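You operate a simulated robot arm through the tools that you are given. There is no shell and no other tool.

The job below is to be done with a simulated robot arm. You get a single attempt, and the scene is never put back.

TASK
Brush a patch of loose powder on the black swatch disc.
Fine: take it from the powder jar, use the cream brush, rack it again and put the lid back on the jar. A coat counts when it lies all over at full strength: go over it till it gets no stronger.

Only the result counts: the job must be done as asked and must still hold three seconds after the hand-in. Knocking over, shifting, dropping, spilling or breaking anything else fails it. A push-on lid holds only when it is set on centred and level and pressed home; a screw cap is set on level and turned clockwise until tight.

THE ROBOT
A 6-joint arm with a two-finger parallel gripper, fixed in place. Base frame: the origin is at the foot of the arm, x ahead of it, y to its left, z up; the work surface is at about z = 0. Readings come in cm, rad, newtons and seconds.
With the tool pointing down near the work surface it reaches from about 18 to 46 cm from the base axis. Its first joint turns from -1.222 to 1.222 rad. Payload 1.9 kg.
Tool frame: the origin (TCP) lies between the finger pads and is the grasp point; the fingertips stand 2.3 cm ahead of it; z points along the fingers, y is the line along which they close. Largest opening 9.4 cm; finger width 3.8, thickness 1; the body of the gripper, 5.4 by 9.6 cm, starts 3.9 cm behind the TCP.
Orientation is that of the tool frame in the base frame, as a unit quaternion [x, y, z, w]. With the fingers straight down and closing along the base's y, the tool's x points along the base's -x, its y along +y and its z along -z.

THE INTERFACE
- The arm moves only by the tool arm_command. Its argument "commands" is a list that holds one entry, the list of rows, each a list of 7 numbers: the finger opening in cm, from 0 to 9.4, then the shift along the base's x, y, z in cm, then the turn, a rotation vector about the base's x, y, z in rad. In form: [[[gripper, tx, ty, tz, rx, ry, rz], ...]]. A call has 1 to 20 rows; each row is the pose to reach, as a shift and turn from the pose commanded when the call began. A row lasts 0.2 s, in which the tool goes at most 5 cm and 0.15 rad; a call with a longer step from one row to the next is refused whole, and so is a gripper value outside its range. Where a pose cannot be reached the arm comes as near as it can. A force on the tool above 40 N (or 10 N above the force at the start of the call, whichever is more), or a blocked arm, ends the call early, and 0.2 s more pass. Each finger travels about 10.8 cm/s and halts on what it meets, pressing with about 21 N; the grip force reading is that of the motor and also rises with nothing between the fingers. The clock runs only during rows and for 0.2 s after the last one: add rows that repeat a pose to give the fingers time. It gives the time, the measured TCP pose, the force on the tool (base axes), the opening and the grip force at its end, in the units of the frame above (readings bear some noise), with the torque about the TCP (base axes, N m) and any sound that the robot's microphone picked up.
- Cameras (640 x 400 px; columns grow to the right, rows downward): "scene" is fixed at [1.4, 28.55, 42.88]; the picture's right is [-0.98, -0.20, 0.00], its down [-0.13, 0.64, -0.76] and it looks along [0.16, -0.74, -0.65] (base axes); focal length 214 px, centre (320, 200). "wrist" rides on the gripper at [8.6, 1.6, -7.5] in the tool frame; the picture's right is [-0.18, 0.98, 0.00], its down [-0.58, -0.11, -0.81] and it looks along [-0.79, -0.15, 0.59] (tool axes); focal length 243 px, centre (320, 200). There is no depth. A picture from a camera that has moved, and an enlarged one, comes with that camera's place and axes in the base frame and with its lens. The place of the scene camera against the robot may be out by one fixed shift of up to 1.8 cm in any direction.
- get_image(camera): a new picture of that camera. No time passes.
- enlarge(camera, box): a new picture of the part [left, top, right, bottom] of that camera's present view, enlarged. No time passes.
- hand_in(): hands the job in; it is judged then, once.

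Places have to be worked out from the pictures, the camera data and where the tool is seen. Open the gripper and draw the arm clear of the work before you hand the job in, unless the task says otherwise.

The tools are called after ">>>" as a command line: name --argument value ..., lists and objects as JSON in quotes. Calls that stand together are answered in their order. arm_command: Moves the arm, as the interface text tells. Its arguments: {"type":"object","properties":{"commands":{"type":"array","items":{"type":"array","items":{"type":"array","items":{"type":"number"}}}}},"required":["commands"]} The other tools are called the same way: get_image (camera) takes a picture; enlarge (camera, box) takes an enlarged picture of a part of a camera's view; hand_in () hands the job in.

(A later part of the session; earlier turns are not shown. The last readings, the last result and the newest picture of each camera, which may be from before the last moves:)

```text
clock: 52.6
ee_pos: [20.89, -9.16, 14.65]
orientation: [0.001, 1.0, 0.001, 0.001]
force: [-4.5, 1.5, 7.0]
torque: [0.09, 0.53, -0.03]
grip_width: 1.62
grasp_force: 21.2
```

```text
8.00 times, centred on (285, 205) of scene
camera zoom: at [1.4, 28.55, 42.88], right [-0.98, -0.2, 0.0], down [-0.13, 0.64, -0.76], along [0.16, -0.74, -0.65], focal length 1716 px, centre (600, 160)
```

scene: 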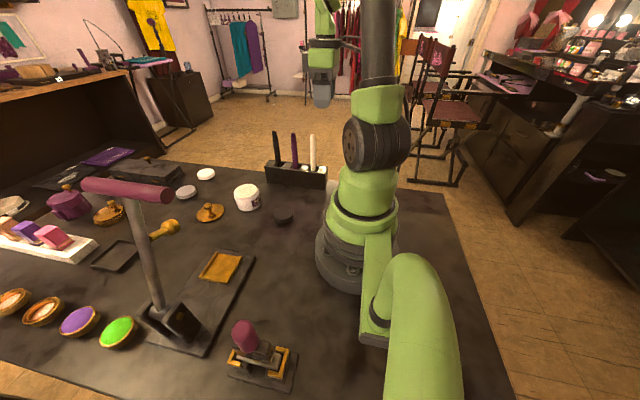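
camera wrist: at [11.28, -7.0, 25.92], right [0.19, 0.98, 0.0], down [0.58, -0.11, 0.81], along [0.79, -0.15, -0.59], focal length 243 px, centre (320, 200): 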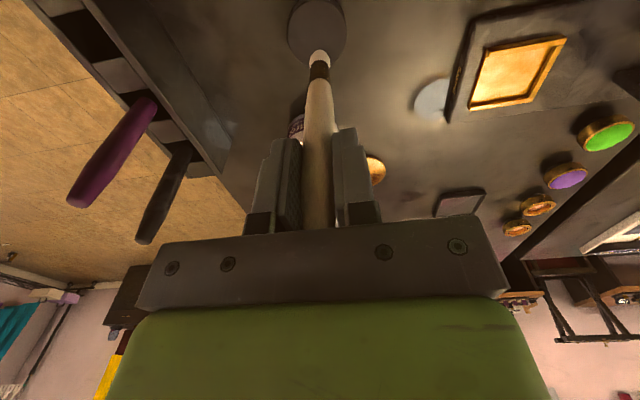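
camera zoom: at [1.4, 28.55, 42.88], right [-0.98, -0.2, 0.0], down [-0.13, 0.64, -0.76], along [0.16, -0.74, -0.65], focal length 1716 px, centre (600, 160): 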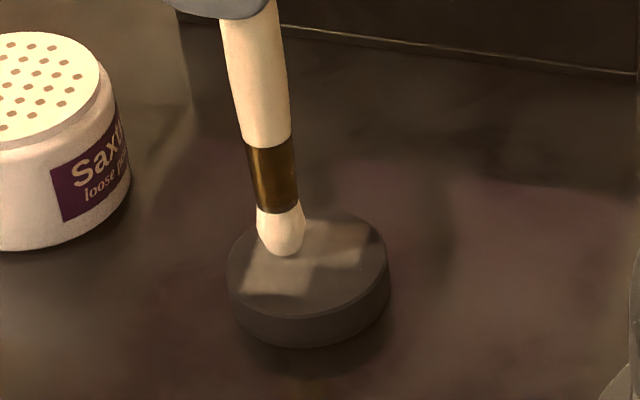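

A powder mark shows on the disc, and the disc has not moved. I ease pressure slightly and raster the +y half in overlapping strokes, staying inside the rim.

>>> arm_command --commands '[[[0.6, 0.6, 0, 0.04, 0, 0, 0], [0.6, 0.1, 0, 0.04, 0, 0, 0], [0.6, -0.6, 0, 0.04, 0, 0, 0], [0.6, -1.2, 0, 0.04, 0, 0, 0], [0.6, -1.8, 0, 0.04, 0, 0, 0], [0.6, -2.5, 0, 0.04, 0, 0, 0], [0.6, -3.1, 0, 0.04, 0, 0, 0], [0.6, -3.1, 0.7, 0.04, 0, 0, 0], [0.6, -2.4, 0.7, 0.04, 0, 0, 0], [0.6, -1.8, 0.7, 0.04, 0, 0, 0], [0.6, -1.2, 0.7, 0.04, 0, 0, 0], [0.6, -0.6, 0.7, 0.04, 0, 0, 0], [0.6, 0, 0.7, 0.04, 0, 0, 0], [0.6, 0.6, 0.7, 0.04, 0, 0, 0], [0.6, 0.3, 1.4, 0.04, 0, 0, 0], [0.6, -0.3, 1.4, 0.04, 0, 0, 0], [0.6, -0.9, 1.4, 0.04, 0, 0, 0], [0.6, -1.5, 1.4, 0.04, 0, 0, 0], [0.6, -2.1, 1.4, 0.04, 0, 0, 0], [0.6, -2.7, 1.4, 0.04, 0, 0, 0]]]'

>>> enlarge --camera "wrist" --box '[260, 0, 380, 100]'

>>> enlarge --camera "scene" --box '[265, 180, 305, 230]'

```text
clock: 56.8
ee_pos: [18.31, -7.85, 14.76]
orientation: [0.003, 1.0, 0.002, 0.001]
force: [-0.5, 0.4, -0.4]
torque: [0.0, -0.03, 0.01]
grip_width: 1.63
grasp_force: 20.5
```

```text
4.00 times, centred on (320, 50) of wrist
camera zoom: at [9.66, -6.13, 22.12], right [0.19, 0.98, 0.0], down [0.58, -0.11, 0.81], along [0.79, -0.15, -0.59], focal length 970 px, centre (320, 800)
```

zoom: 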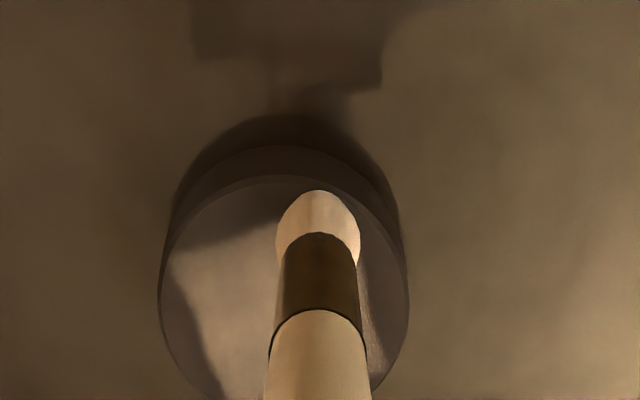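

```text
8.00 times, centred on (285, 205) of scene
camera zoom: at [1.4, 28.55, 42.88], right [-0.98, -0.2, 0.0], down [-0.13, 0.64, -0.76], along [0.16, -0.74, -0.65], focal length 1716 px, centre (600, 160)
```

zoom: 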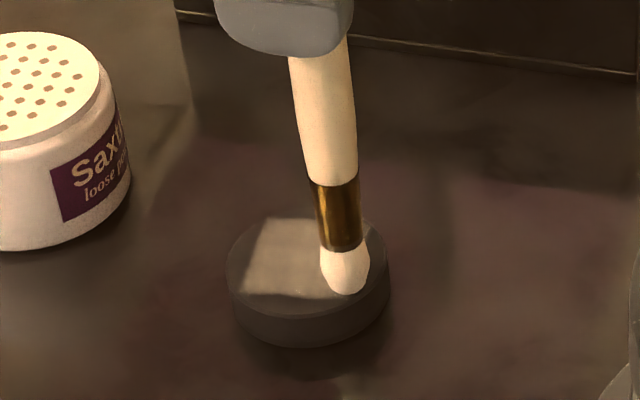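

Force is near zero at the end and the mark has grown. I lift the brush off and up to view the patch unobstructed.

>>> arm_command --commands '[[[0.6, 0, 0, 1, 0, 0, 0], [0.6, 0, 0, 3, 0, 0, 0], [0.6, -0.5, 0, 6, 0, 0, 0], [0.6, -0.5, 0, 6, 0, 0, 0]]]'

>>> enlarge --camera "wrist" --box '[260, 0, 380, 100]'

>>> enlarge --camera "scene" --box '[265, 180, 305, 230]'

```text
clock: 57.8
ee_pos: [17.9, -7.64, 20.69]
orientation: [0.002, 1.0, 0.001, 0.001]
force: [-0.5, 0.1, -0.8]
torque: [0.01, -0.01, -0.02]
grip_width: 1.64
grasp_force: 20.1
```

```text
4.00 times, centred on (320, 50) of wrist
camera zoom: at [9.35, -5.84, 28.03], right [0.19, 0.98, 0.0], down [0.58, -0.11, 0.81], along [0.79, -0.15, -0.59], focal length 970 px, centre (320, 800)
```

zoom: 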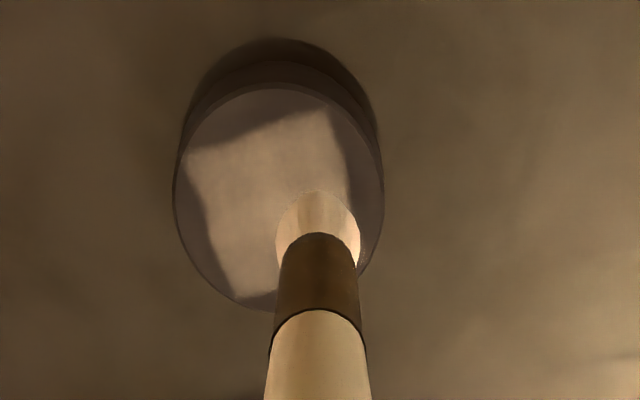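

```text
8.00 times, centred on (285, 205) of scene
camera zoom: at [1.4, 28.55, 42.88], right [-0.98, -0.2, 0.0], down [-0.13, 0.64, -0.76], along [0.16, -0.74, -0.65], focal length 1716 px, centre (600, 160)
```

zoom: 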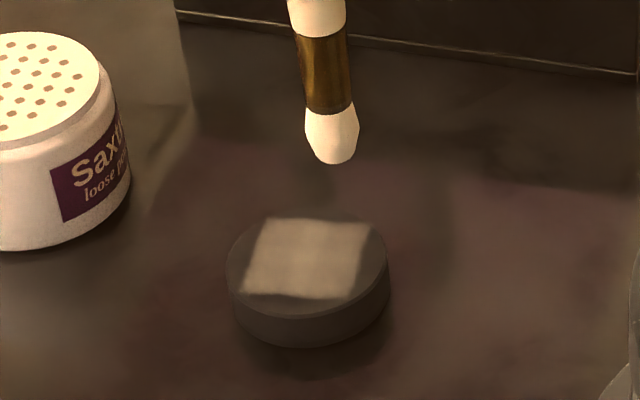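

The powder fills a square patch inscribed on the disc, centred well. I go back down and raster the −y half and centre to build up strength.

>>> arm_command --commands '[[[0.6, 0.5, -1.5, -2.5, 0, 0, 0], [0.6, 0.5, -2.9, -5.1, 0, 0, 0], [0.6, 0.5, -2.9, -6.06, 0, 0, 0], [0.6, 1.1, -2.9, -6.06, 0, 0, 0], [0.6, 1.7, -2.9, -6.06, 0, 0, 0], [0.6, 2.3, -2.9, -6.06, 0, 0, 0], [0.6, 2.9, -2.9, -6.06, 0, 0, 0], [0.6, 3.5, -2.9, -6.06, 0, 0, 0], [0.6, 3.5, -2.15, -6.06, 0, 0, 0], [0.6, 2.9, -2.15, -6.06, 0, 0, 0], [0.6, 2.3, -2.15, -6.06, 0, 0, 0], [0.6, 1.7, -2.15, -6.06, 0, 0, 0], [0.6, 1.1, -2.15, -6.06, 0, 0, 0], [0.6, 0.5, -2.15, -6.06, 0, 0, 0], [0.6, 0.5, -1.4, -6.06, 0, 0, 0], [0.6, 1.1, -1.4, -6.06, 0, 0, 0], [0.6, 1.7, -1.4, -6.06, 0, 0, 0], [0.6, 2.3, -1.4, -6.06, 0, 0, 0], [0.6, 2.9, -1.4, -6.06, 0, 0, 0], [0.6, 3.5, -1.4, -6.06, 0, 0, 0]]]'

>>> enlarge --camera "wrist" --box '[260, 0, 380, 100]'

>>> enlarge --camera "scene" --box '[265, 180, 305, 230]'

```text
clock: 62.0
ee_pos: [21.22, -9.3, 14.62]
orientation: [0.002, 1.0, 0.002, 0.001]
force: [0.1, -0.5, -0.3]
torque: [0.02, 0.01, 0.01]
grip_width: 1.65
grasp_force: 20.6
```

```text
4.00 times, centred on (320, 50) of wrist
camera zoom: at [12.62, -7.58, 22.08], right [0.19, 0.98, 0.0], down [0.58, -0.11, 0.81], along [0.79, -0.15, -0.59], focal length 970 px, centre (320, 800)
```

zoom: 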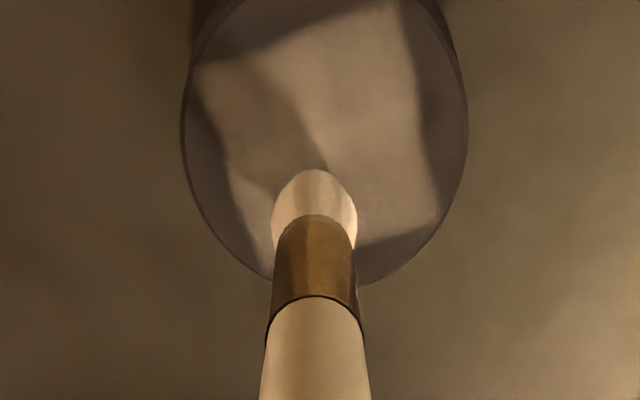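

```text
8.00 times, centred on (285, 205) of scene
camera zoom: at [1.4, 28.55, 42.88], right [-0.98, -0.2, 0.0], down [-0.13, 0.64, -0.76], along [0.16, -0.74, -0.65], focal length 1716 px, centre (600, 160)
```

zoom: 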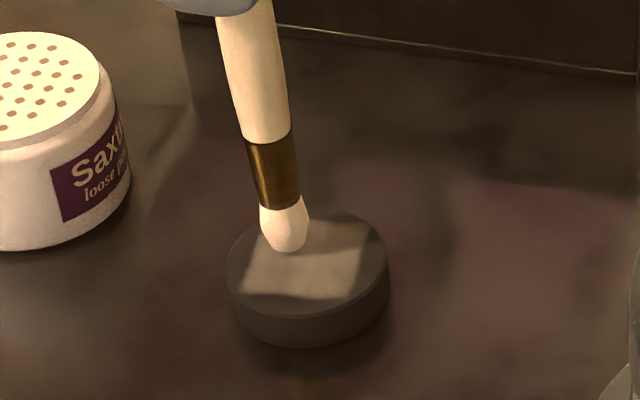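

The brush tip seems to sit slightly differently in the view, so the brush may have tilted a little in the grip. I lift clear and compare the brush pose and the patch.

>>> arm_command --commands '[[[0.6, 0, 0, 1, 0, 0, 0], [0.6, -1, 0.5, 3.5, 0, 0, 0], [0.6, -3.5, 1.4, 6.06, 0, 0, 0], [0.6, -3.5, 1.4, 6.06, 0, 0, 0]]]'

>>> enlarge --camera "wrist" --box '[260, 0, 380, 100]'

>>> enlarge --camera "scene" --box '[265, 180, 305, 230]'

>>> enlarge --camera "scene" --box '[250, 120, 330, 200]'

```text
clock: 63.0
ee_pos: [17.38, -8.13, 20.96]
orientation: [0.002, 1.0, 0.002, 0.001]
force: [-0.3, -0.1, 0.0]
torque: [-0.02, -0.01, 0.0]
grip_width: 1.63
grasp_force: 21.4
```

```text
4.00 times, centred on (320, 50) of wrist
camera zoom: at [8.95, -6.36, 28.38], right [0.19, 0.98, 0.0], down [0.58, -0.11, 0.81], along [0.79, -0.15, -0.59], focal length 970 px, centre (320, 800)
```

zoom: 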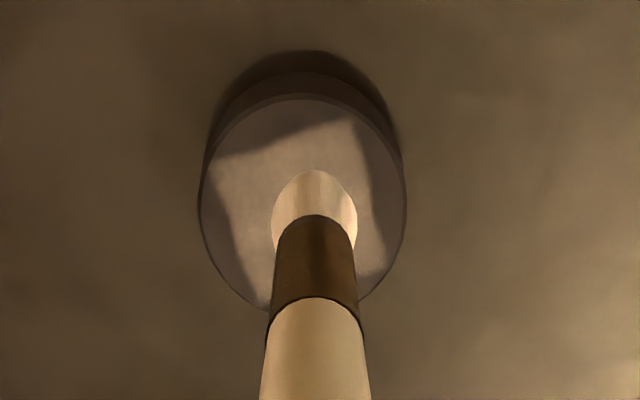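

```text
8.00 times, centred on (285, 205) of scene
camera zoom: at [1.39, 28.55, 42.88], right [-0.98, -0.2, 0.0], down [-0.13, 0.64, -0.76], along [0.16, -0.74, -0.65], focal length 1716 px, centre (600, 160)
```

zoom: 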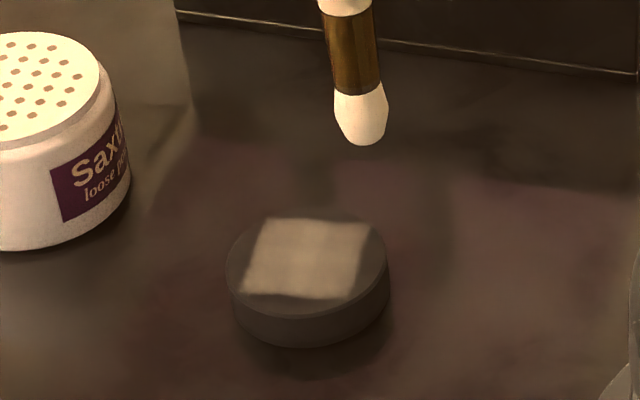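

```text
5.00 times, centred on (290, 160) of scene
camera zoom: at [1.39, 28.55, 42.88], right [-0.98, -0.2, 0.0], down [-0.13, 0.64, -0.76], along [0.16, -0.74, -0.65], focal length 1072 px, centre (470, 400)
```

zoom: 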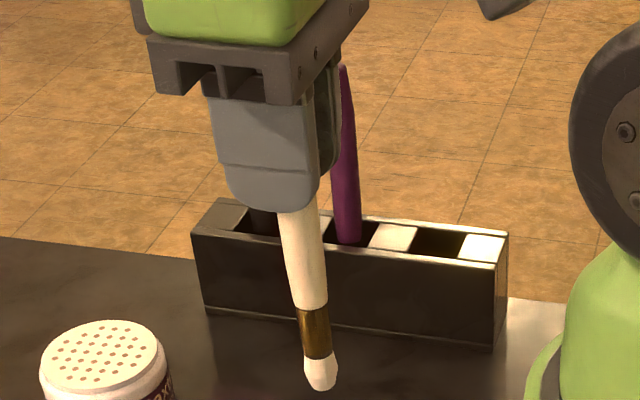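

The brush leans about 3° in the grip (tip ~0.7 cm toward −x), still firmly held. I zoom tightly on the patch to judge uniformity.

>>> enlarge --camera "scene" --box '[272, 203, 296, 221]'

>>> enlarge --camera "wrist" --box '[295, 15, 375, 85]'

```text
16.00 times, centred on (284, 212) of scene
camera zoom: at [1.39, 28.55, 42.88], right [-0.98, -0.2, 0.0], down [-0.13, 0.64, -0.76], along [0.16, -0.74, -0.65], focal length 3432 px, centre (896, 8)
```

zoom: 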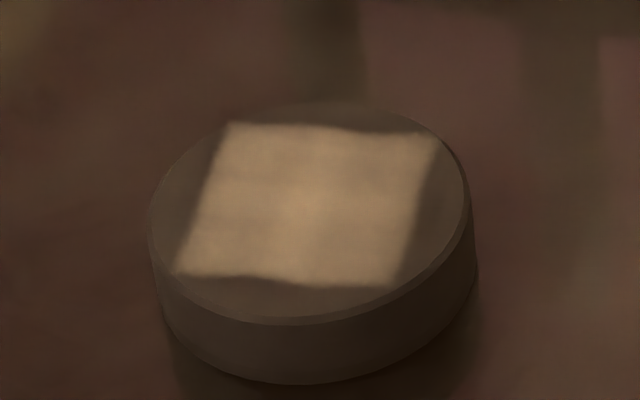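

```text
5.71 times, centred on (335, 50) of wrist
camera zoom: at [8.95, -6.36, 28.38], right [0.19, 0.98, 0.0], down [0.58, -0.11, 0.81], along [0.79, -0.15, -0.59], focal length 1386 px, centre (234, 1057)
```

zoom: 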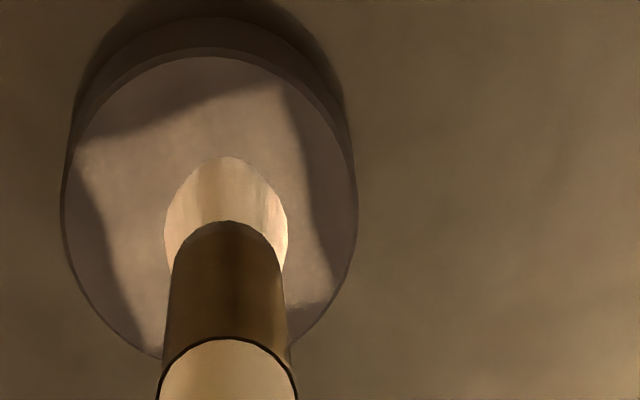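

The patch is fairly even, slightly brighter in the middle, but I can't tell yet that it is saturated. I reload at the jar (using mostly y-direction swirls, which the pads hold best) before going over it again.

>>> arm_command --commands '[[[0.6, 3.5, -0.9, 1, 0, 0, 0], [0.6, 7.5, -1.9, 1, 0, 0, 0], [0.6, 11, -2.8, 1, 0, 0, 0], [0.6, 14.3, -3.7, 1, 0, 0, 0], [0.6, 14.3, -3.7, 0, 0, 0, 0], [0.6, 14.3, -3.7, -1.5, 0, 0, 0], [0.6, 14.3, -3.7, -2.2, 0, 0, 0], [0.6, 14.3, -3.7, -2.6, 0, 0, 0], [0.6, 14.3, -3.2, -2.6, 0, 0, 0], [0.6, 14.3, -2.7, -2.6, 0, 0, 0], [0.6, 14.1, -3.2, -2.6, 0, 0, 0], [0.6, 13.9, -3.7, -2.6, 0, 0, 0], [0.6, 13.7, -4.2, -2.6, 0, 0, 0], [0.6, 13.5, -4.6, -2.6, 0, 0, 0]]]'

>>> enlarge --camera "scene" --box '[225, 150, 305, 230]'

>>> enlarge --camera "wrist" --box '[250, 0, 390, 120]'

```text
clock: 66.0
ee_pos: [31.19, -12.55, 18.13]
orientation: [0.002, 1.0, 0.003, 0.001]
force: [-0.5, -0.1, 0.9]
torque: [0.01, -0.01, -0.02]
grip_width: 1.6
grasp_force: 21.4
```

```text
5.00 times, centred on (265, 190) of scene
camera zoom: at [1.4, 28.55, 42.88], right [-0.98, -0.2, 0.0], down [-0.13, 0.64, -0.76], along [0.16, -0.74, -0.65], focal length 1072 px, centre (595, 250)
```

zoom: 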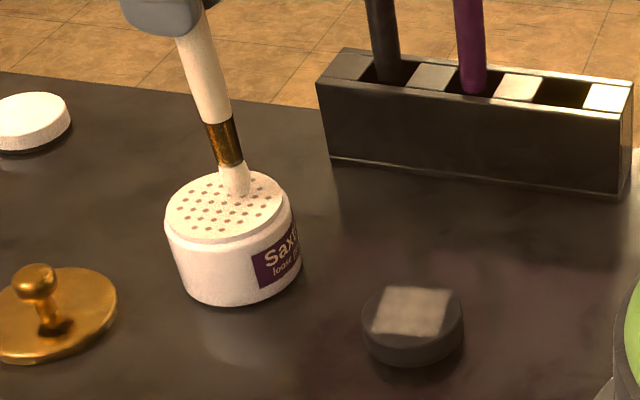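

```text
3.33 times, centred on (320, 60) of wrist
camera zoom: at [22.65, -10.74, 25.58], right [0.19, 0.98, 0.0], down [0.58, -0.11, 0.81], along [0.79, -0.15, -0.59], focal length 809 px, centre (320, 667)
```

zoom: 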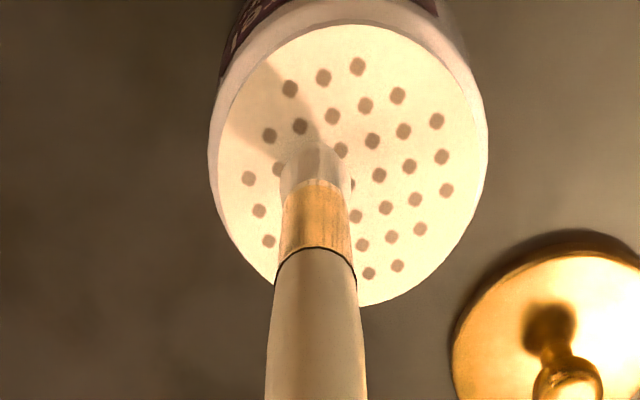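

The brush touches the sifter lightly (~1 N) and the jar hasn't moved. I carry the reloaded brush back and begin y-direction strokes from the −x side of the patch.

>>> arm_command --commands '[[[0.6, 0, 0, 1.5, 0, 0, 0], [0.6, -1, 0.2, 3.5, 0, 0, 0], [0.6, -4.5, 0.6, 3.5, 0, 0, 0], [0.6, -8.5, 1.2, 3.5, 0, 0, 0], [0.6, -12.3, 1.7, 3.5, 0, 0, 0], [0.6, -12.3, 1.7, -0.5, 0, 0, 0], [0.6, -12.3, 1.7, -3.0, 0, 0, 0], [0.6, -12.3, 1.7, -3.5, 0, 0, 0], [0.6, -12.3, 2.3, -3.5, 0, 0, 0], [0.6, -12.3, 2.9, -3.5, 0, 0, 0], [0.6, -12.3, 3.5, -3.5, 0, 0, 0], [0.6, -12.3, 4.1, -3.5, 0, 0, 0], [0.6, -12.3, 4.7, -3.5, 0, 0, 0], [0.6, -11.6, 4.7, -3.5, 0, 0, 0], [0.6, -11.6, 4.1, -3.5, 0, 0, 0], [0.6, -11.6, 3.5, -3.5, 0, 0, 0], [0.6, -11.6, 2.9, -3.5, 0, 0, 0], [0.6, -11.6, 2.3, -3.5, 0, 0, 0], [0.6, -11.6, 1.7, -3.5, 0, 0, 0], [0.6, -10.9, 1.7, -3.5, 0, 0, 0]]]'

>>> enlarge --camera "wrist" --box '[260, 0, 380, 100]'

>>> enlarge --camera "scene" --box '[265, 180, 305, 230]'

```text
clock: 70.2
ee_pos: [20.24, -10.76, 14.64]
orientation: [0.003, 1.0, 0.002, 0.001]
force: [-0.4, -1.3, 0.2]
torque: [0.01, 0.0, -0.01]
grip_width: 1.64
grasp_force: 21.1
```

```text
4.00 times, centred on (320, 50) of wrist
camera zoom: at [11.74, -8.99, 22.08], right [0.19, 0.98, 0.0], down [0.58, -0.11, 0.81], along [0.79, -0.15, -0.59], focal length 970 px, centre (320, 800)
```

zoom: 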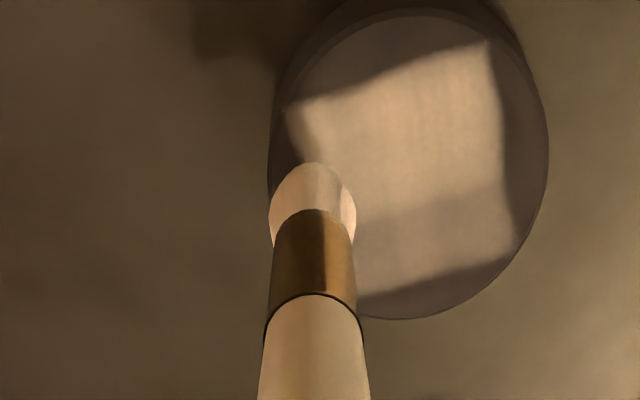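

```text
8.00 times, centred on (285, 205) of scene
camera zoom: at [1.4, 28.55, 42.88], right [-0.98, -0.2, 0.0], down [-0.13, 0.64, -0.76], along [0.16, -0.74, -0.65], focal length 1716 px, centre (600, 160)
```

zoom: 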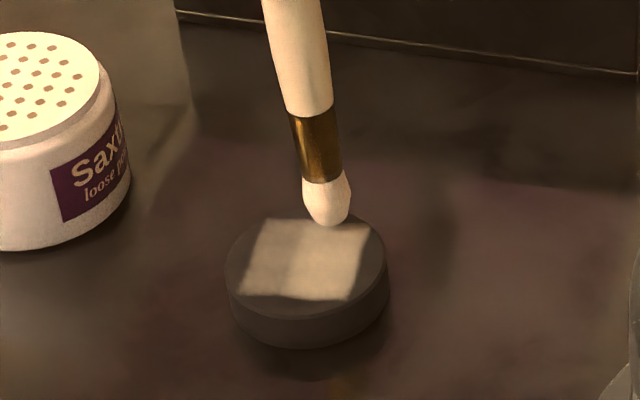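

The freshly stroked −x part is visibly stronger than the rest, so the coat was not yet saturated. I continue the y-strokes across the remaining patch, then lift to look.

>>> arm_command --commands '[[[0.6, 0, 0.6, 0, 0, 0, 0], [0.6, 0, 1.2, 0, 0, 0, 0], [0.6, 0, 1.8, 0, 0, 0, 0], [0.6, 0, 2.4, 0, 0, 0, 0], [0.6, 0, 3.0, 0, 0, 0, 0], [0.6, 0.7, 3.0, 0, 0, 0, 0], [0.6, 0.7, 2.4, 0, 0, 0, 0], [0.6, 0.7, 1.8, 0, 0, 0, 0], [0.6, 0.7, 1.2, 0, 0, 0, 0], [0.6, 0.7, 0.6, 0, 0, 0, 0], [0.6, 0.7, 0.1, 0, 0, 0, 0], [0.6, 1.4, 0.1, 0, 0, 0, 0], [0.6, 1.4, 0.7, 0, 0, 0, 0], [0.6, 1.4, 1.3, 0, 0, 0, 0], [0.6, 1.4, 1.9, 0, 0, 0, 0], [0.6, 1.4, 2.5, 0, 0, 0, 0], [0.6, 1.4, 3.0, 0, 0, 0, 0], [0.6, 1.4, 3.0, 1, 0, 0, 0], [0.6, -0.5, 2.5, 4, 0, 0, 0], [0.6, -2.5, 2.9, 6.1, 0, 0, 0]]]'

>>> enlarge --camera "wrist" --box '[260, 0, 380, 100]'

>>> enlarge --camera "scene" --box '[265, 180, 305, 230]'

>>> enlarge --camera "scene" --box '[272, 203, 296, 221]'

```text
clock: 74.4
ee_pos: [17.69, -7.9, 20.69]
orientation: [0.002, 1.0, 0.002, 0.001]
force: [0.4, 0.2, -0.3]
torque: [0.01, -0.02, -0.02]
grip_width: 1.62
grasp_force: 21.2
```

```text
4.00 times, centred on (320, 50) of wrist
camera zoom: at [9.12, -6.13, 28.11], right [0.19, 0.98, 0.0], down [0.58, -0.11, 0.81], along [0.79, -0.15, -0.59], focal length 970 px, centre (320, 800)
```

zoom: 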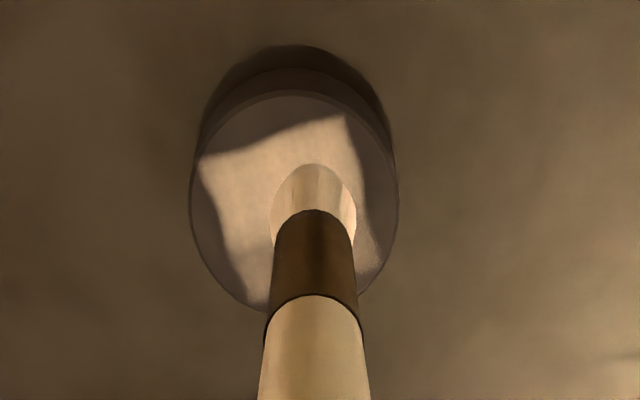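

```text
8.00 times, centred on (285, 205) of scene
camera zoom: at [1.4, 28.55, 42.88], right [-0.98, -0.2, 0.0], down [-0.13, 0.64, -0.76], along [0.16, -0.74, -0.65], focal length 1716 px, centre (600, 160)
```

zoom: 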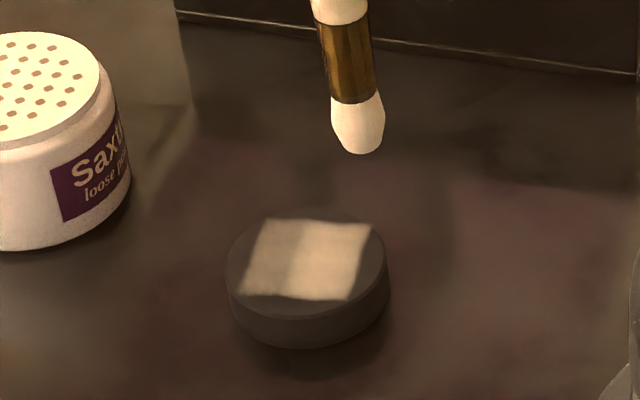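

```text
16.00 times, centred on (284, 212) of scene
camera zoom: at [1.4, 28.55, 42.88], right [-0.98, -0.2, 0.0], down [-0.13, 0.64, -0.76], along [0.16, -0.74, -0.65], focal length 3432 px, centre (896, 8)
```

zoom: 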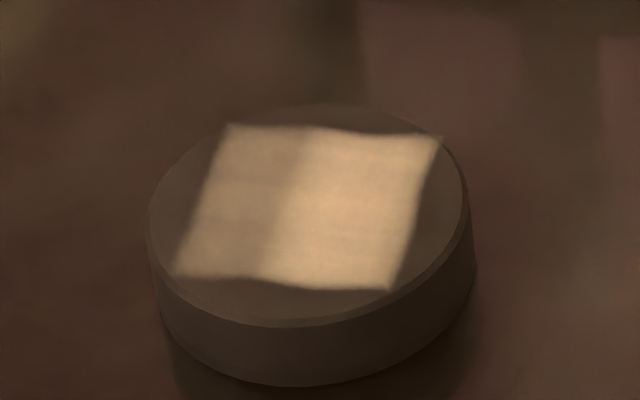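

The +x side (left in the scene view) stayed weaker, either because the load ran out or contact was lighter there. I check how the bristles look now.

>>> enlarge --camera "scene" --box '[295, 178, 319, 202]'

>>> enlarge --camera "wrist" --box '[300, 30, 356, 80]'

```text
16.00 times, centred on (307, 190) of scene
camera zoom: at [1.4, 28.55, 42.88], right [-0.98, -0.2, 0.0], down [-0.13, 0.64, -0.76], along [0.16, -0.74, -0.65], focal length 3432 px, centre (528, 360)
```

zoom: 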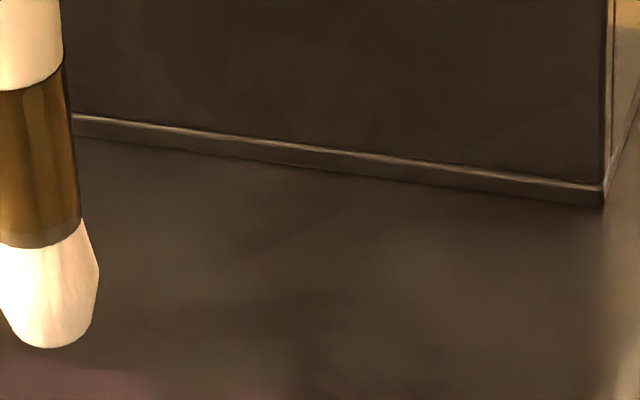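

```text
8.00 times, centred on (328, 55) of wrist
camera zoom: at [9.12, -6.13, 28.11], right [0.19, 0.98, 0.0], down [0.58, -0.11, 0.81], along [0.79, -0.15, -0.59], focal length 1941 px, centre (256, 1360)
```

zoom: 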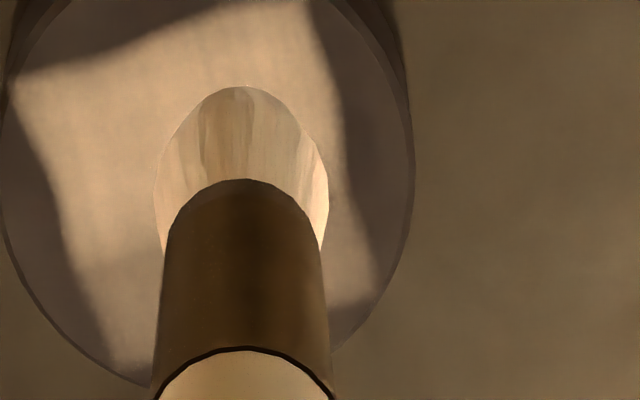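

The bristles show streaks, so the load is partly spent. I reload again with a longer swirl on the sifter.

>>> arm_command --commands '[[[0.6, 3.5, -0.9, 1, 0, 0, 0], [0.6, 7.5, -1.9, 1, 0, 0, 0], [0.6, 11, -2.8, 1, 0, 0, 0], [0.6, 14.3, -3.7, 1, 0, 0, 0], [0.6, 14.3, -3.7, 0, 0, 0, 0], [0.6, 14.3, -3.7, -1.5, 0, 0, 0], [0.6, 14.3, -3.7, -2.2, 0, 0, 0], [0.6, 14.3, -3.7, -2.6, 0, 0, 0], [0.6, 14.3, -3.2, -2.6, 0, 0, 0], [0.6, 14.2, -2.7, -2.6, 0, 0, 0], [0.6, 14.0, -3.2, -2.6, 0, 0, 0], [0.6, 13.8, -3.7, -2.6, 0, 0, 0], [0.6, 13.6, -4.2, -2.6, 0, 0, 0], [0.6, 13.6, -4.6, -2.6, 0, 0, 0], [0.6, 13.3, -4.1, -2.6, 0, 0, 0], [0.6, 13.2, -3.6, -2.6, 0, 0, 0], [0.6, 13.2, -3.1, -2.6, 0, 0, 0], [0.6, 13.2, -2.6, -2.6, 0, 0, 0], [0.6, 13.2, -2.6, -1.4, 0, 0, 0], [0.6, 13.2, -2.6, 0.5, 0, 0, 0]]]'

>>> enlarge --camera "scene" --box '[225, 150, 305, 230]'

>>> enlarge --camera "wrist" --box '[300, 30, 356, 80]'

```text
clock: 78.6
ee_pos: [30.87, -10.46, 21.19]
orientation: [0.001, 1.0, 0.001, 0.001]
force: [0.5, 0.5, -0.2]
torque: [0.02, 0.02, 0.0]
grip_width: 1.63
grasp_force: 21.4
```

```text
5.00 times, centred on (265, 190) of scene
camera zoom: at [1.4, 28.55, 42.88], right [-0.98, -0.2, 0.0], down [-0.13, 0.64, -0.76], along [0.16, -0.74, -0.65], focal length 1072 px, centre (595, 250)
```

zoom: 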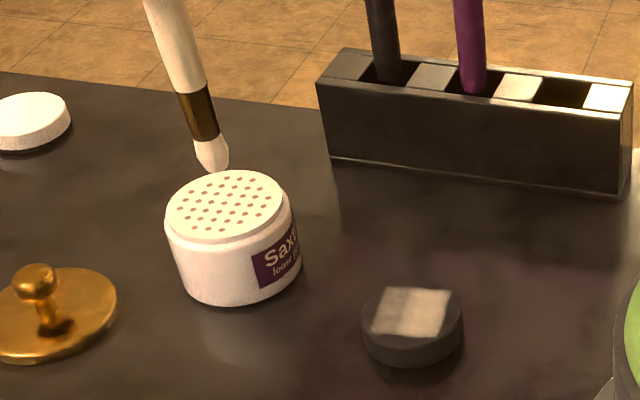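

```text
8.00 times, centred on (328, 55) of wrist
camera zoom: at [22.31, -8.66, 28.67], right [0.19, 0.98, 0.0], down [0.58, -0.11, 0.81], along [0.79, -0.15, -0.59], focal length 1941 px, centre (256, 1360)
```

zoom: 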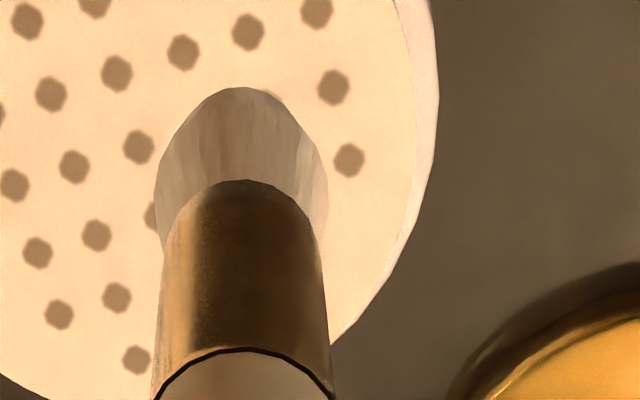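

The brush is reloaded and the jar is unmoved. I return to the +x side of the patch and stop mid-stroke to read the contact force there.

>>> arm_command --commands '[[[0.6, -4.5, 0, 0, 0, 0, 0], [0.6, -9.1, -0.2, 0, 0, 0, 0], [0.6, -9.1, -0.2, -4, 0, 0, 0], [0.6, -9.1, -0.2, -6, 0, 0, 0], [0.6, -9.1, -0.2, -6.6, 0, 0, 0], [0.6, -9.1, 0.4, -6.6, 0, 0, 0], [0.6, -9.1, 1.0, -6.6, 0, 0, 0], [0.6, -9.1, 1.6, -6.6, 0, 0, 0]]]'

>>> enlarge --camera "wrist" --box '[260, 0, 380, 100]'

>>> enlarge --camera "scene" --box '[265, 180, 305, 230]'

```text
clock: 80.4
ee_pos: [22.05, -8.9, 14.58]
orientation: [0.002, 1.0, 0.002, 0.0]
force: [0.0, -0.1, -1.2]
torque: [0.0, -0.02, -0.02]
grip_width: 1.63
grasp_force: 20.7
```

```text
4.00 times, centred on (320, 50) of wrist
camera zoom: at [13.4, -7.1, 22.02], right [0.19, 0.98, 0.0], down [0.58, -0.11, 0.81], along [0.79, -0.15, -0.59], focal length 970 px, centre (320, 800)
```

zoom: 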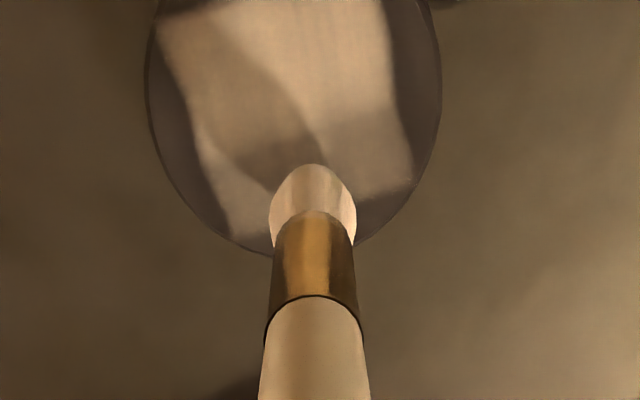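

```text
8.00 times, centred on (285, 205) of scene
camera zoom: at [1.4, 28.55, 42.88], right [-0.98, -0.2, 0.0], down [-0.13, 0.64, -0.76], along [0.16, -0.74, -0.65], focal length 1716 px, centre (600, 160)
```

zoom: 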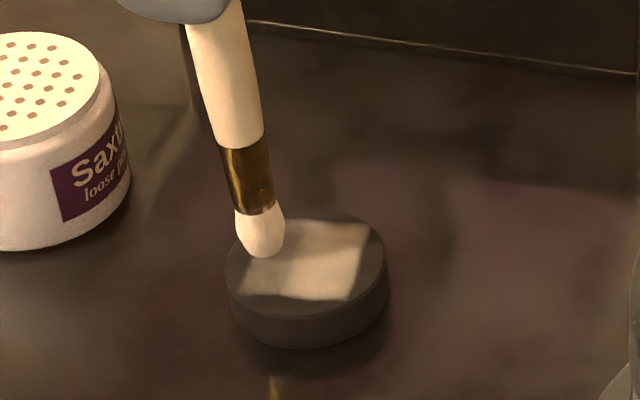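

Force is about zero here, so the bristles are barely touching on this side. I lower 0.1 cm and continue the stroke to check the force.

>>> arm_command --commands '[[[0.6, 0, 0, -0.1, 0, 0, 0], [0.6, 0, 0.5, -0.1, 0, 0, 0], [0.6, 0, 0.9, -0.1, 0, 0, 0]]]'

>>> enlarge --camera "scene" --box '[265, 180, 305, 230]'

```text
clock: 81.2
ee_pos: [21.84, -8.06, 14.63]
orientation: [0.002, 1.0, 0.002, 0.0]
force: [0.9, -0.3, -0.3]
torque: [-0.04, 0.0, -0.01]
grip_width: 1.64
grasp_force: 20.6
```

```text
8.00 times, centred on (285, 205) of scene
camera zoom: at [1.4, 28.55, 42.88], right [-0.98, -0.2, 0.0], down [-0.13, 0.64, -0.76], along [0.16, -0.74, -0.65], focal length 1716 px, centre (600, 160)
```

zoom: 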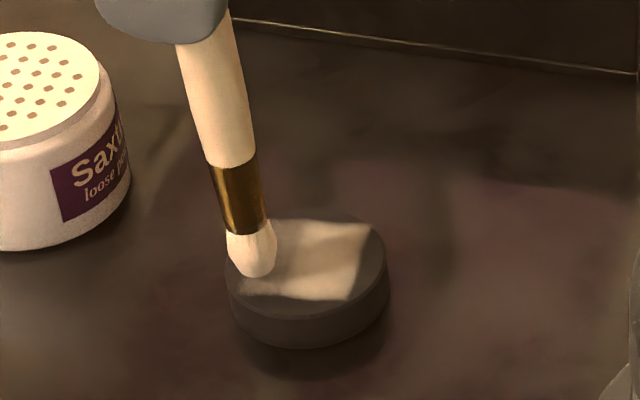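

Still no force. I move 0.4 cm inward and lower further in small steps until contact shows.

>>> arm_command --commands '[[[0.6, -0.4, 0, -0.05, 0, 0, 0], [0.6, -0.4, 0, -0.1, 0, 0, 0], [0.6, -0.4, 0, -0.15, 0, 0, 0]]]'

>>> enlarge --camera "scene" --box '[265, 180, 305, 230]'

>>> enlarge --camera "wrist" --box '[260, 0, 380, 100]'

```text
clock: 82.0
ee_pos: [21.61, -8.01, 14.5]
orientation: [0.002, 1.0, 0.001, 0.002]
force: [-1.4, 1.4, 14.5]
torque: [0.18, 0.34, -0.02]
grip_width: 1.62
grasp_force: 21.0
```

```text
8.00 times, centred on (285, 205) of scene
camera zoom: at [1.39, 28.55, 42.88], right [-0.98, -0.2, 0.0], down [-0.13, 0.64, -0.76], along [0.16, -0.74, -0.65], focal length 1716 px, centre (600, 160)
```

zoom: 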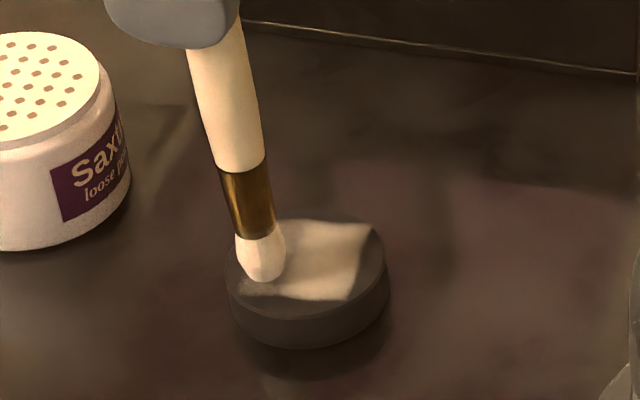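

```text
4.00 times, centred on (320, 50) of wrist
camera zoom: at [13.05, -6.21, 21.84], right [0.19, 0.98, 0.0], down [0.58, -0.11, 0.81], along [0.79, -0.15, -0.59], focal length 970 px, centre (320, 800)
```

zoom: 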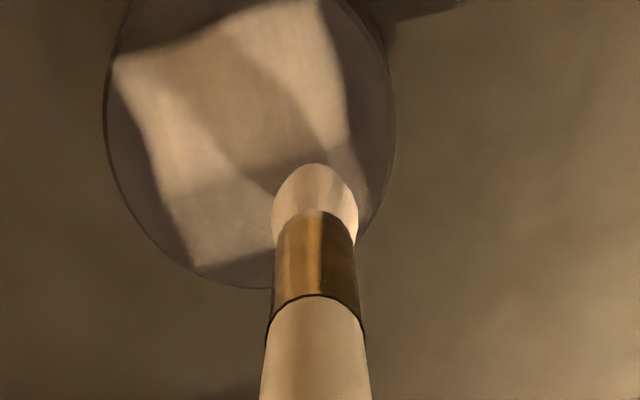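

Solid contact now: 14.5 N. I back off slightly and stroke along −y and +y over the +x side of the patch, then lift off to inspect.

>>> arm_command --commands '[[[0.6, 0, 0, 0.05, 0, 0, 0], [0.6, 0, -0.5, 0.06, 0, 0, 0], [0.6, 0, -1.0, 0.06, 0, 0, 0], [0.6, 0, -1.5, 0.06, 0, 0, 0], [0.6, 0, -2.0, 0.06, 0, 0, 0], [0.6, 0, -2.5, 0.06, 0, 0, 0], [0.6, 0, -2.8, 0.06, 0, 0, 0], [0.6, -0.6, -2.8, 0.06, 0, 0, 0], [0.6, -0.6, -2.3, 0.06, 0, 0, 0], [0.6, -0.6, -1.8, 0.06, 0, 0, 0], [0.6, -0.6, -1.3, 0.06, 0, 0, 0], [0.6, -0.6, -0.8, 0.06, 0, 0, 0]]]'

>>> enlarge --camera "scene" --box '[265, 180, 305, 230]'

>>> enlarge --camera "wrist" --box '[260, 0, 380, 100]'

```text
clock: 84.6
ee_pos: [20.96, -8.69, 14.56]
orientation: [0.002, 1.0, 0.001, 0.001]
force: [0.5, -1.2, -0.1]
torque: [-0.03, 0.03, -0.02]
grip_width: 1.63
grasp_force: 21.0
```

```text
8.00 times, centred on (285, 205) of scene
camera zoom: at [1.4, 28.55, 42.88], right [-0.98, -0.2, 0.0], down [-0.13, 0.64, -0.76], along [0.16, -0.74, -0.65], focal length 1716 px, centre (600, 160)
```

zoom: 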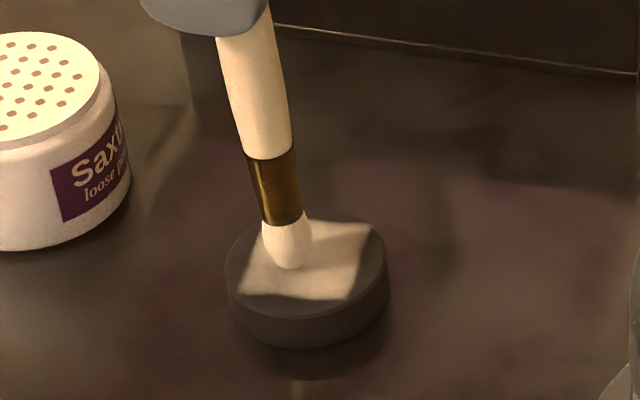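

```text
4.00 times, centred on (320, 50) of wrist
camera zoom: at [12.4, -6.9, 21.89], right [0.19, 0.98, 0.0], down [0.58, -0.11, 0.81], along [0.79, -0.15, -0.59], focal length 970 px, centre (320, 800)
```

zoom: 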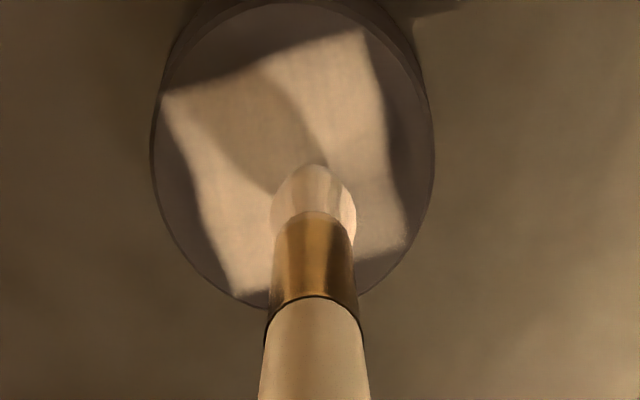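

The +x side now appears matched with the rest. I lift off to inspect the whole patch.

>>> arm_command --commands '[[[0.6, 0, 0, 1, 0, 0, 0], [0.6, -1.5, 0.4, 4, 0, 0, 0], [0.6, -3.2, 0.9, 6.2, 0, 0, 0], [0.6, -3.2, 0.9, 6.2, 0, 0, 0]]]'

>>> enlarge --camera "scene" --box '[265, 180, 305, 230]'

>>> enlarge --camera "scene" --box '[272, 203, 296, 221]'

>>> enlarge --camera "wrist" --box '[260, 0, 380, 100]'

```text
clock: 85.6
ee_pos: [17.64, -7.73, 20.79]
orientation: [0.002, 1.0, 0.002, 0.0]
force: [0.2, -0.8, -0.1]
torque: [-0.02, -0.02, -0.01]
grip_width: 1.66
grasp_force: 21.3
```

```text
8.00 times, centred on (285, 205) of scene
camera zoom: at [1.39, 28.55, 42.88], right [-0.98, -0.2, 0.0], down [-0.13, 0.64, -0.76], along [0.16, -0.74, -0.65], focal length 1716 px, centre (600, 160)
```

zoom: 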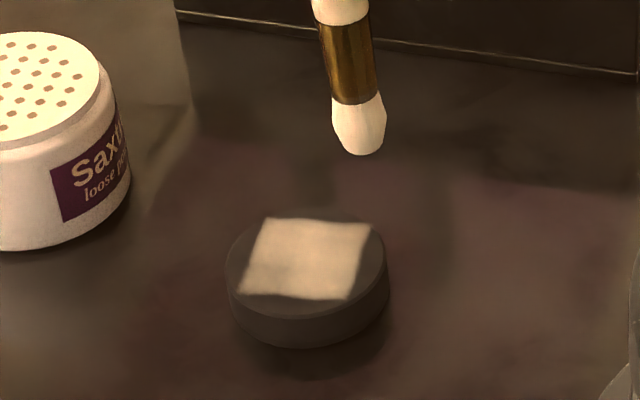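

```text
16.00 times, centred on (284, 212) of scene
camera zoom: at [1.39, 28.55, 42.88], right [-0.98, -0.2, 0.0], down [-0.13, 0.64, -0.76], along [0.16, -0.74, -0.65], focal length 3432 px, centre (896, 8)
```

zoom: 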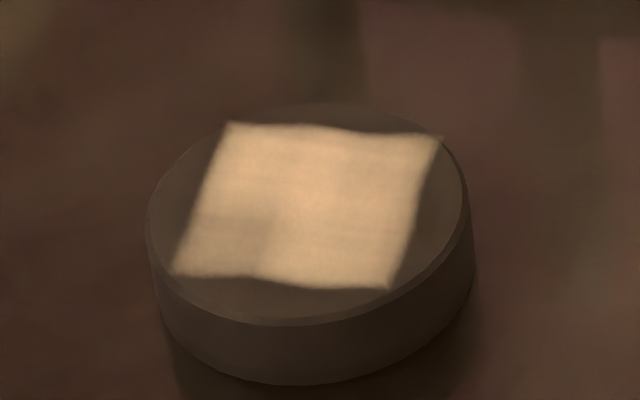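

```text
4.00 times, centred on (320, 50) of wrist
camera zoom: at [9.02, -5.96, 28.18], right [0.19, 0.98, 0.0], down [0.58, -0.11, 0.81], along [0.79, -0.15, -0.59], focal length 970 px, centre (320, 800)
```

zoom: 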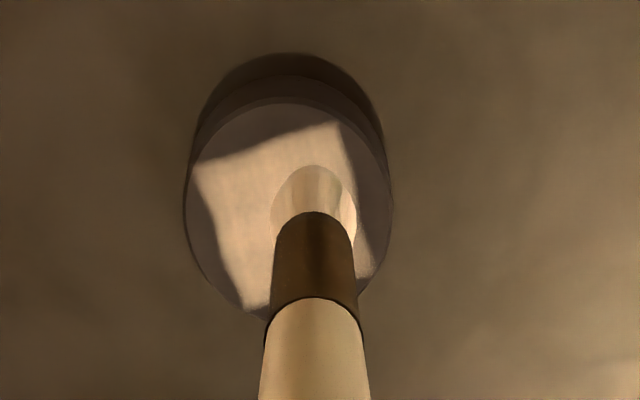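

Much more even; only the +x/+y corner block is slightly weaker. I reload and go over the whole patch again to see whether it gets any stronger.

>>> arm_command --commands '[[[0.6, 3.5, -0.9, 1, 0, 0, 0], [0.6, 7.5, -1.9, 1, 0, 0, 0], [0.6, 11, -2.8, 1, 0, 0, 0], [0.6, 14.3, -3.7, 1, 0, 0, 0], [0.6, 14.3, -3.7, 0, 0, 0, 0], [0.6, 14.3, -3.7, -1.5, 0, 0, 0], [0.6, 14.3, -3.7, -2.2, 0, 0, 0], [0.6, 14.3, -3.7, -2.55, 0, 0, 0], [0.6, 14.3, -3.2, -2.55, 0, 0, 0], [0.6, 14.2, -2.7, -2.55, 0, 0, 0], [0.6, 14.0, -3.2, -2.55, 0, 0, 0], [0.6, 13.8, -3.7, -2.55, 0, 0, 0], [0.6, 13.6, -4.2, -2.55, 0, 0, 0], [0.6, 13.6, -4.6, -2.55, 0, 0, 0], [0.6, 13.3, -4.1, -2.55, 0, 0, 0], [0.6, 13.2, -3.6, -2.55, 0, 0, 0], [0.6, 13.2, -3.1, -2.55, 0, 0, 0], [0.6, 13.2, -2.6, -2.55, 0, 0, 0], [0.6, 13.2, -2.6, -1.4, 0, 0, 0], [0.6, 13.2, -2.6, 0.5, 0, 0, 0]]]'

>>> enlarge --camera "scene" --box '[225, 150, 305, 230]'

>>> enlarge --camera "scene" --box '[272, 203, 296, 221]'

```text
clock: 89.8
ee_pos: [31.04, -10.52, 21.09]
orientation: [0.001, 1.0, 0.002, 0.001]
force: [-0.3, 0.7, -0.3]
torque: [0.04, -0.01, -0.04]
grip_width: 1.66
grasp_force: 21.0
```

```text
5.00 times, centred on (265, 190) of scene
camera zoom: at [1.4, 28.55, 42.88], right [-0.98, -0.2, 0.0], down [-0.13, 0.64, -0.76], along [0.16, -0.74, -0.65], focal length 1072 px, centre (595, 250)
```

zoom: 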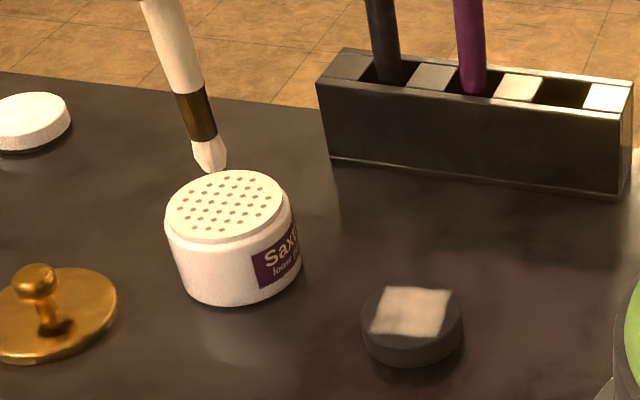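

```text
16.00 times, centred on (284, 212) of scene
camera zoom: at [1.4, 28.55, 42.88], right [-0.98, -0.2, 0.0], down [-0.13, 0.64, -0.76], along [0.16, -0.74, -0.65], focal length 3432 px, centre (896, 8)
```

zoom: 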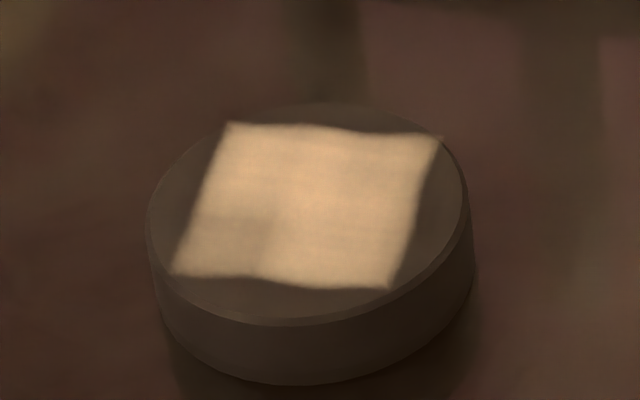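

Baseline for comparison is noted. I start this pass at the weak +x/+y corner and stroke along y, working toward −x.

>>> arm_command --commands '[[[0.6, -4.6, 1.2, 0, 0, 0, 0], [0.6, -9.3, 2.6, 0, 0, 0, 0], [0.6, -9.3, 2.6, -4, 0, 0, 0], [0.6, -9.3, 2.6, -6.2, 0, 0, 0], [0.6, -9.3, 2.6, -6.68, 0, 0, 0], [0.6, -9.3, 2.1, -6.68, 0, 0, 0], [0.6, -9.3, 1.6, -6.68, 0, 0, 0], [0.6, -9.3, 1.0, -6.68, 0, 0, 0], [0.6, -9.3, 0.4, -6.68, 0, 0, 0], [0.6, -9.3, -0.2, -6.68, 0, 0, 0], [0.6, -9.9, -0.2, -6.68, 0, 0, 0], [0.6, -9.9, 0.4, -6.68, 0, 0, 0], [0.6, -9.9, 1.0, -6.68, 0, 0, 0], [0.6, -9.9, 1.6, -6.68, 0, 0, 0], [0.6, -9.9, 2.1, -6.68, 0, 0, 0], [0.6, -9.9, 2.6, -6.68, 0, 0, 0], [0.6, -10.5, 2.6, -6.68, 0, 0, 0], [0.6, -10.5, 2.0, -6.68, 0, 0, 0], [0.6, -10.5, 1.4, -6.68, 0, 0, 0], [0.6, -10.5, 0.8, -6.68, 0, 0, 0]]]'

>>> enlarge --camera "scene" --box '[265, 180, 305, 230]'

>>> enlarge --camera "wrist" --box '[260, 0, 380, 100]'

```text
clock: 94.0
ee_pos: [20.39, -9.79, 14.55]
orientation: [0.002, 1.0, 0.002, 0.0]
force: [0.5, -0.3, -0.4]
torque: [-0.03, -0.01, 0.02]
grip_width: 1.6
grasp_force: 21.1
```

```text
8.00 times, centred on (285, 205) of scene
camera zoom: at [1.4, 28.55, 42.88], right [-0.98, -0.2, 0.0], down [-0.13, 0.64, -0.76], along [0.16, -0.74, -0.65], focal length 1716 px, centre (600, 160)
```

zoom: 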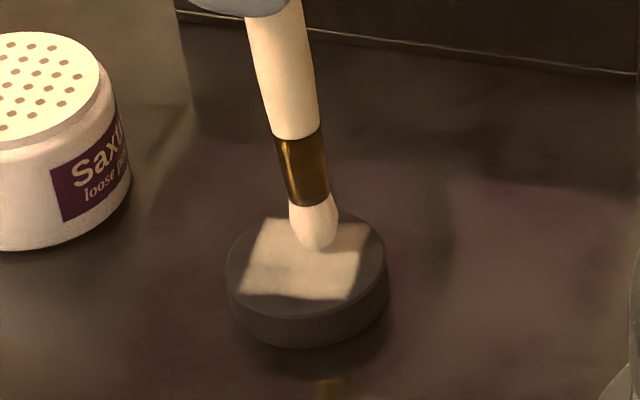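

```text
4.00 times, centred on (320, 50) of wrist
camera zoom: at [11.81, -7.92, 21.93], right [0.19, 0.98, 0.0], down [0.58, -0.11, 0.81], along [0.79, -0.15, -0.59], focal length 970 px, centre (320, 800)
```

zoom: 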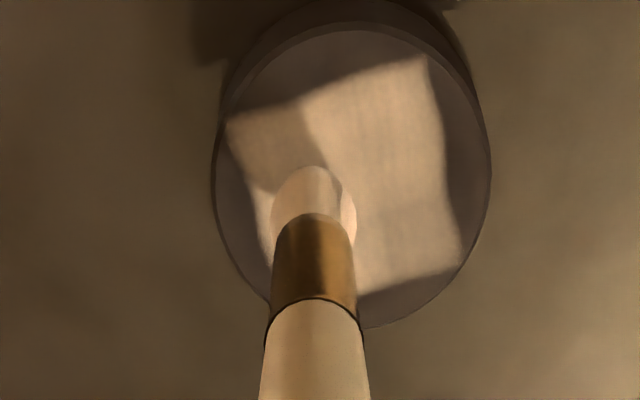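

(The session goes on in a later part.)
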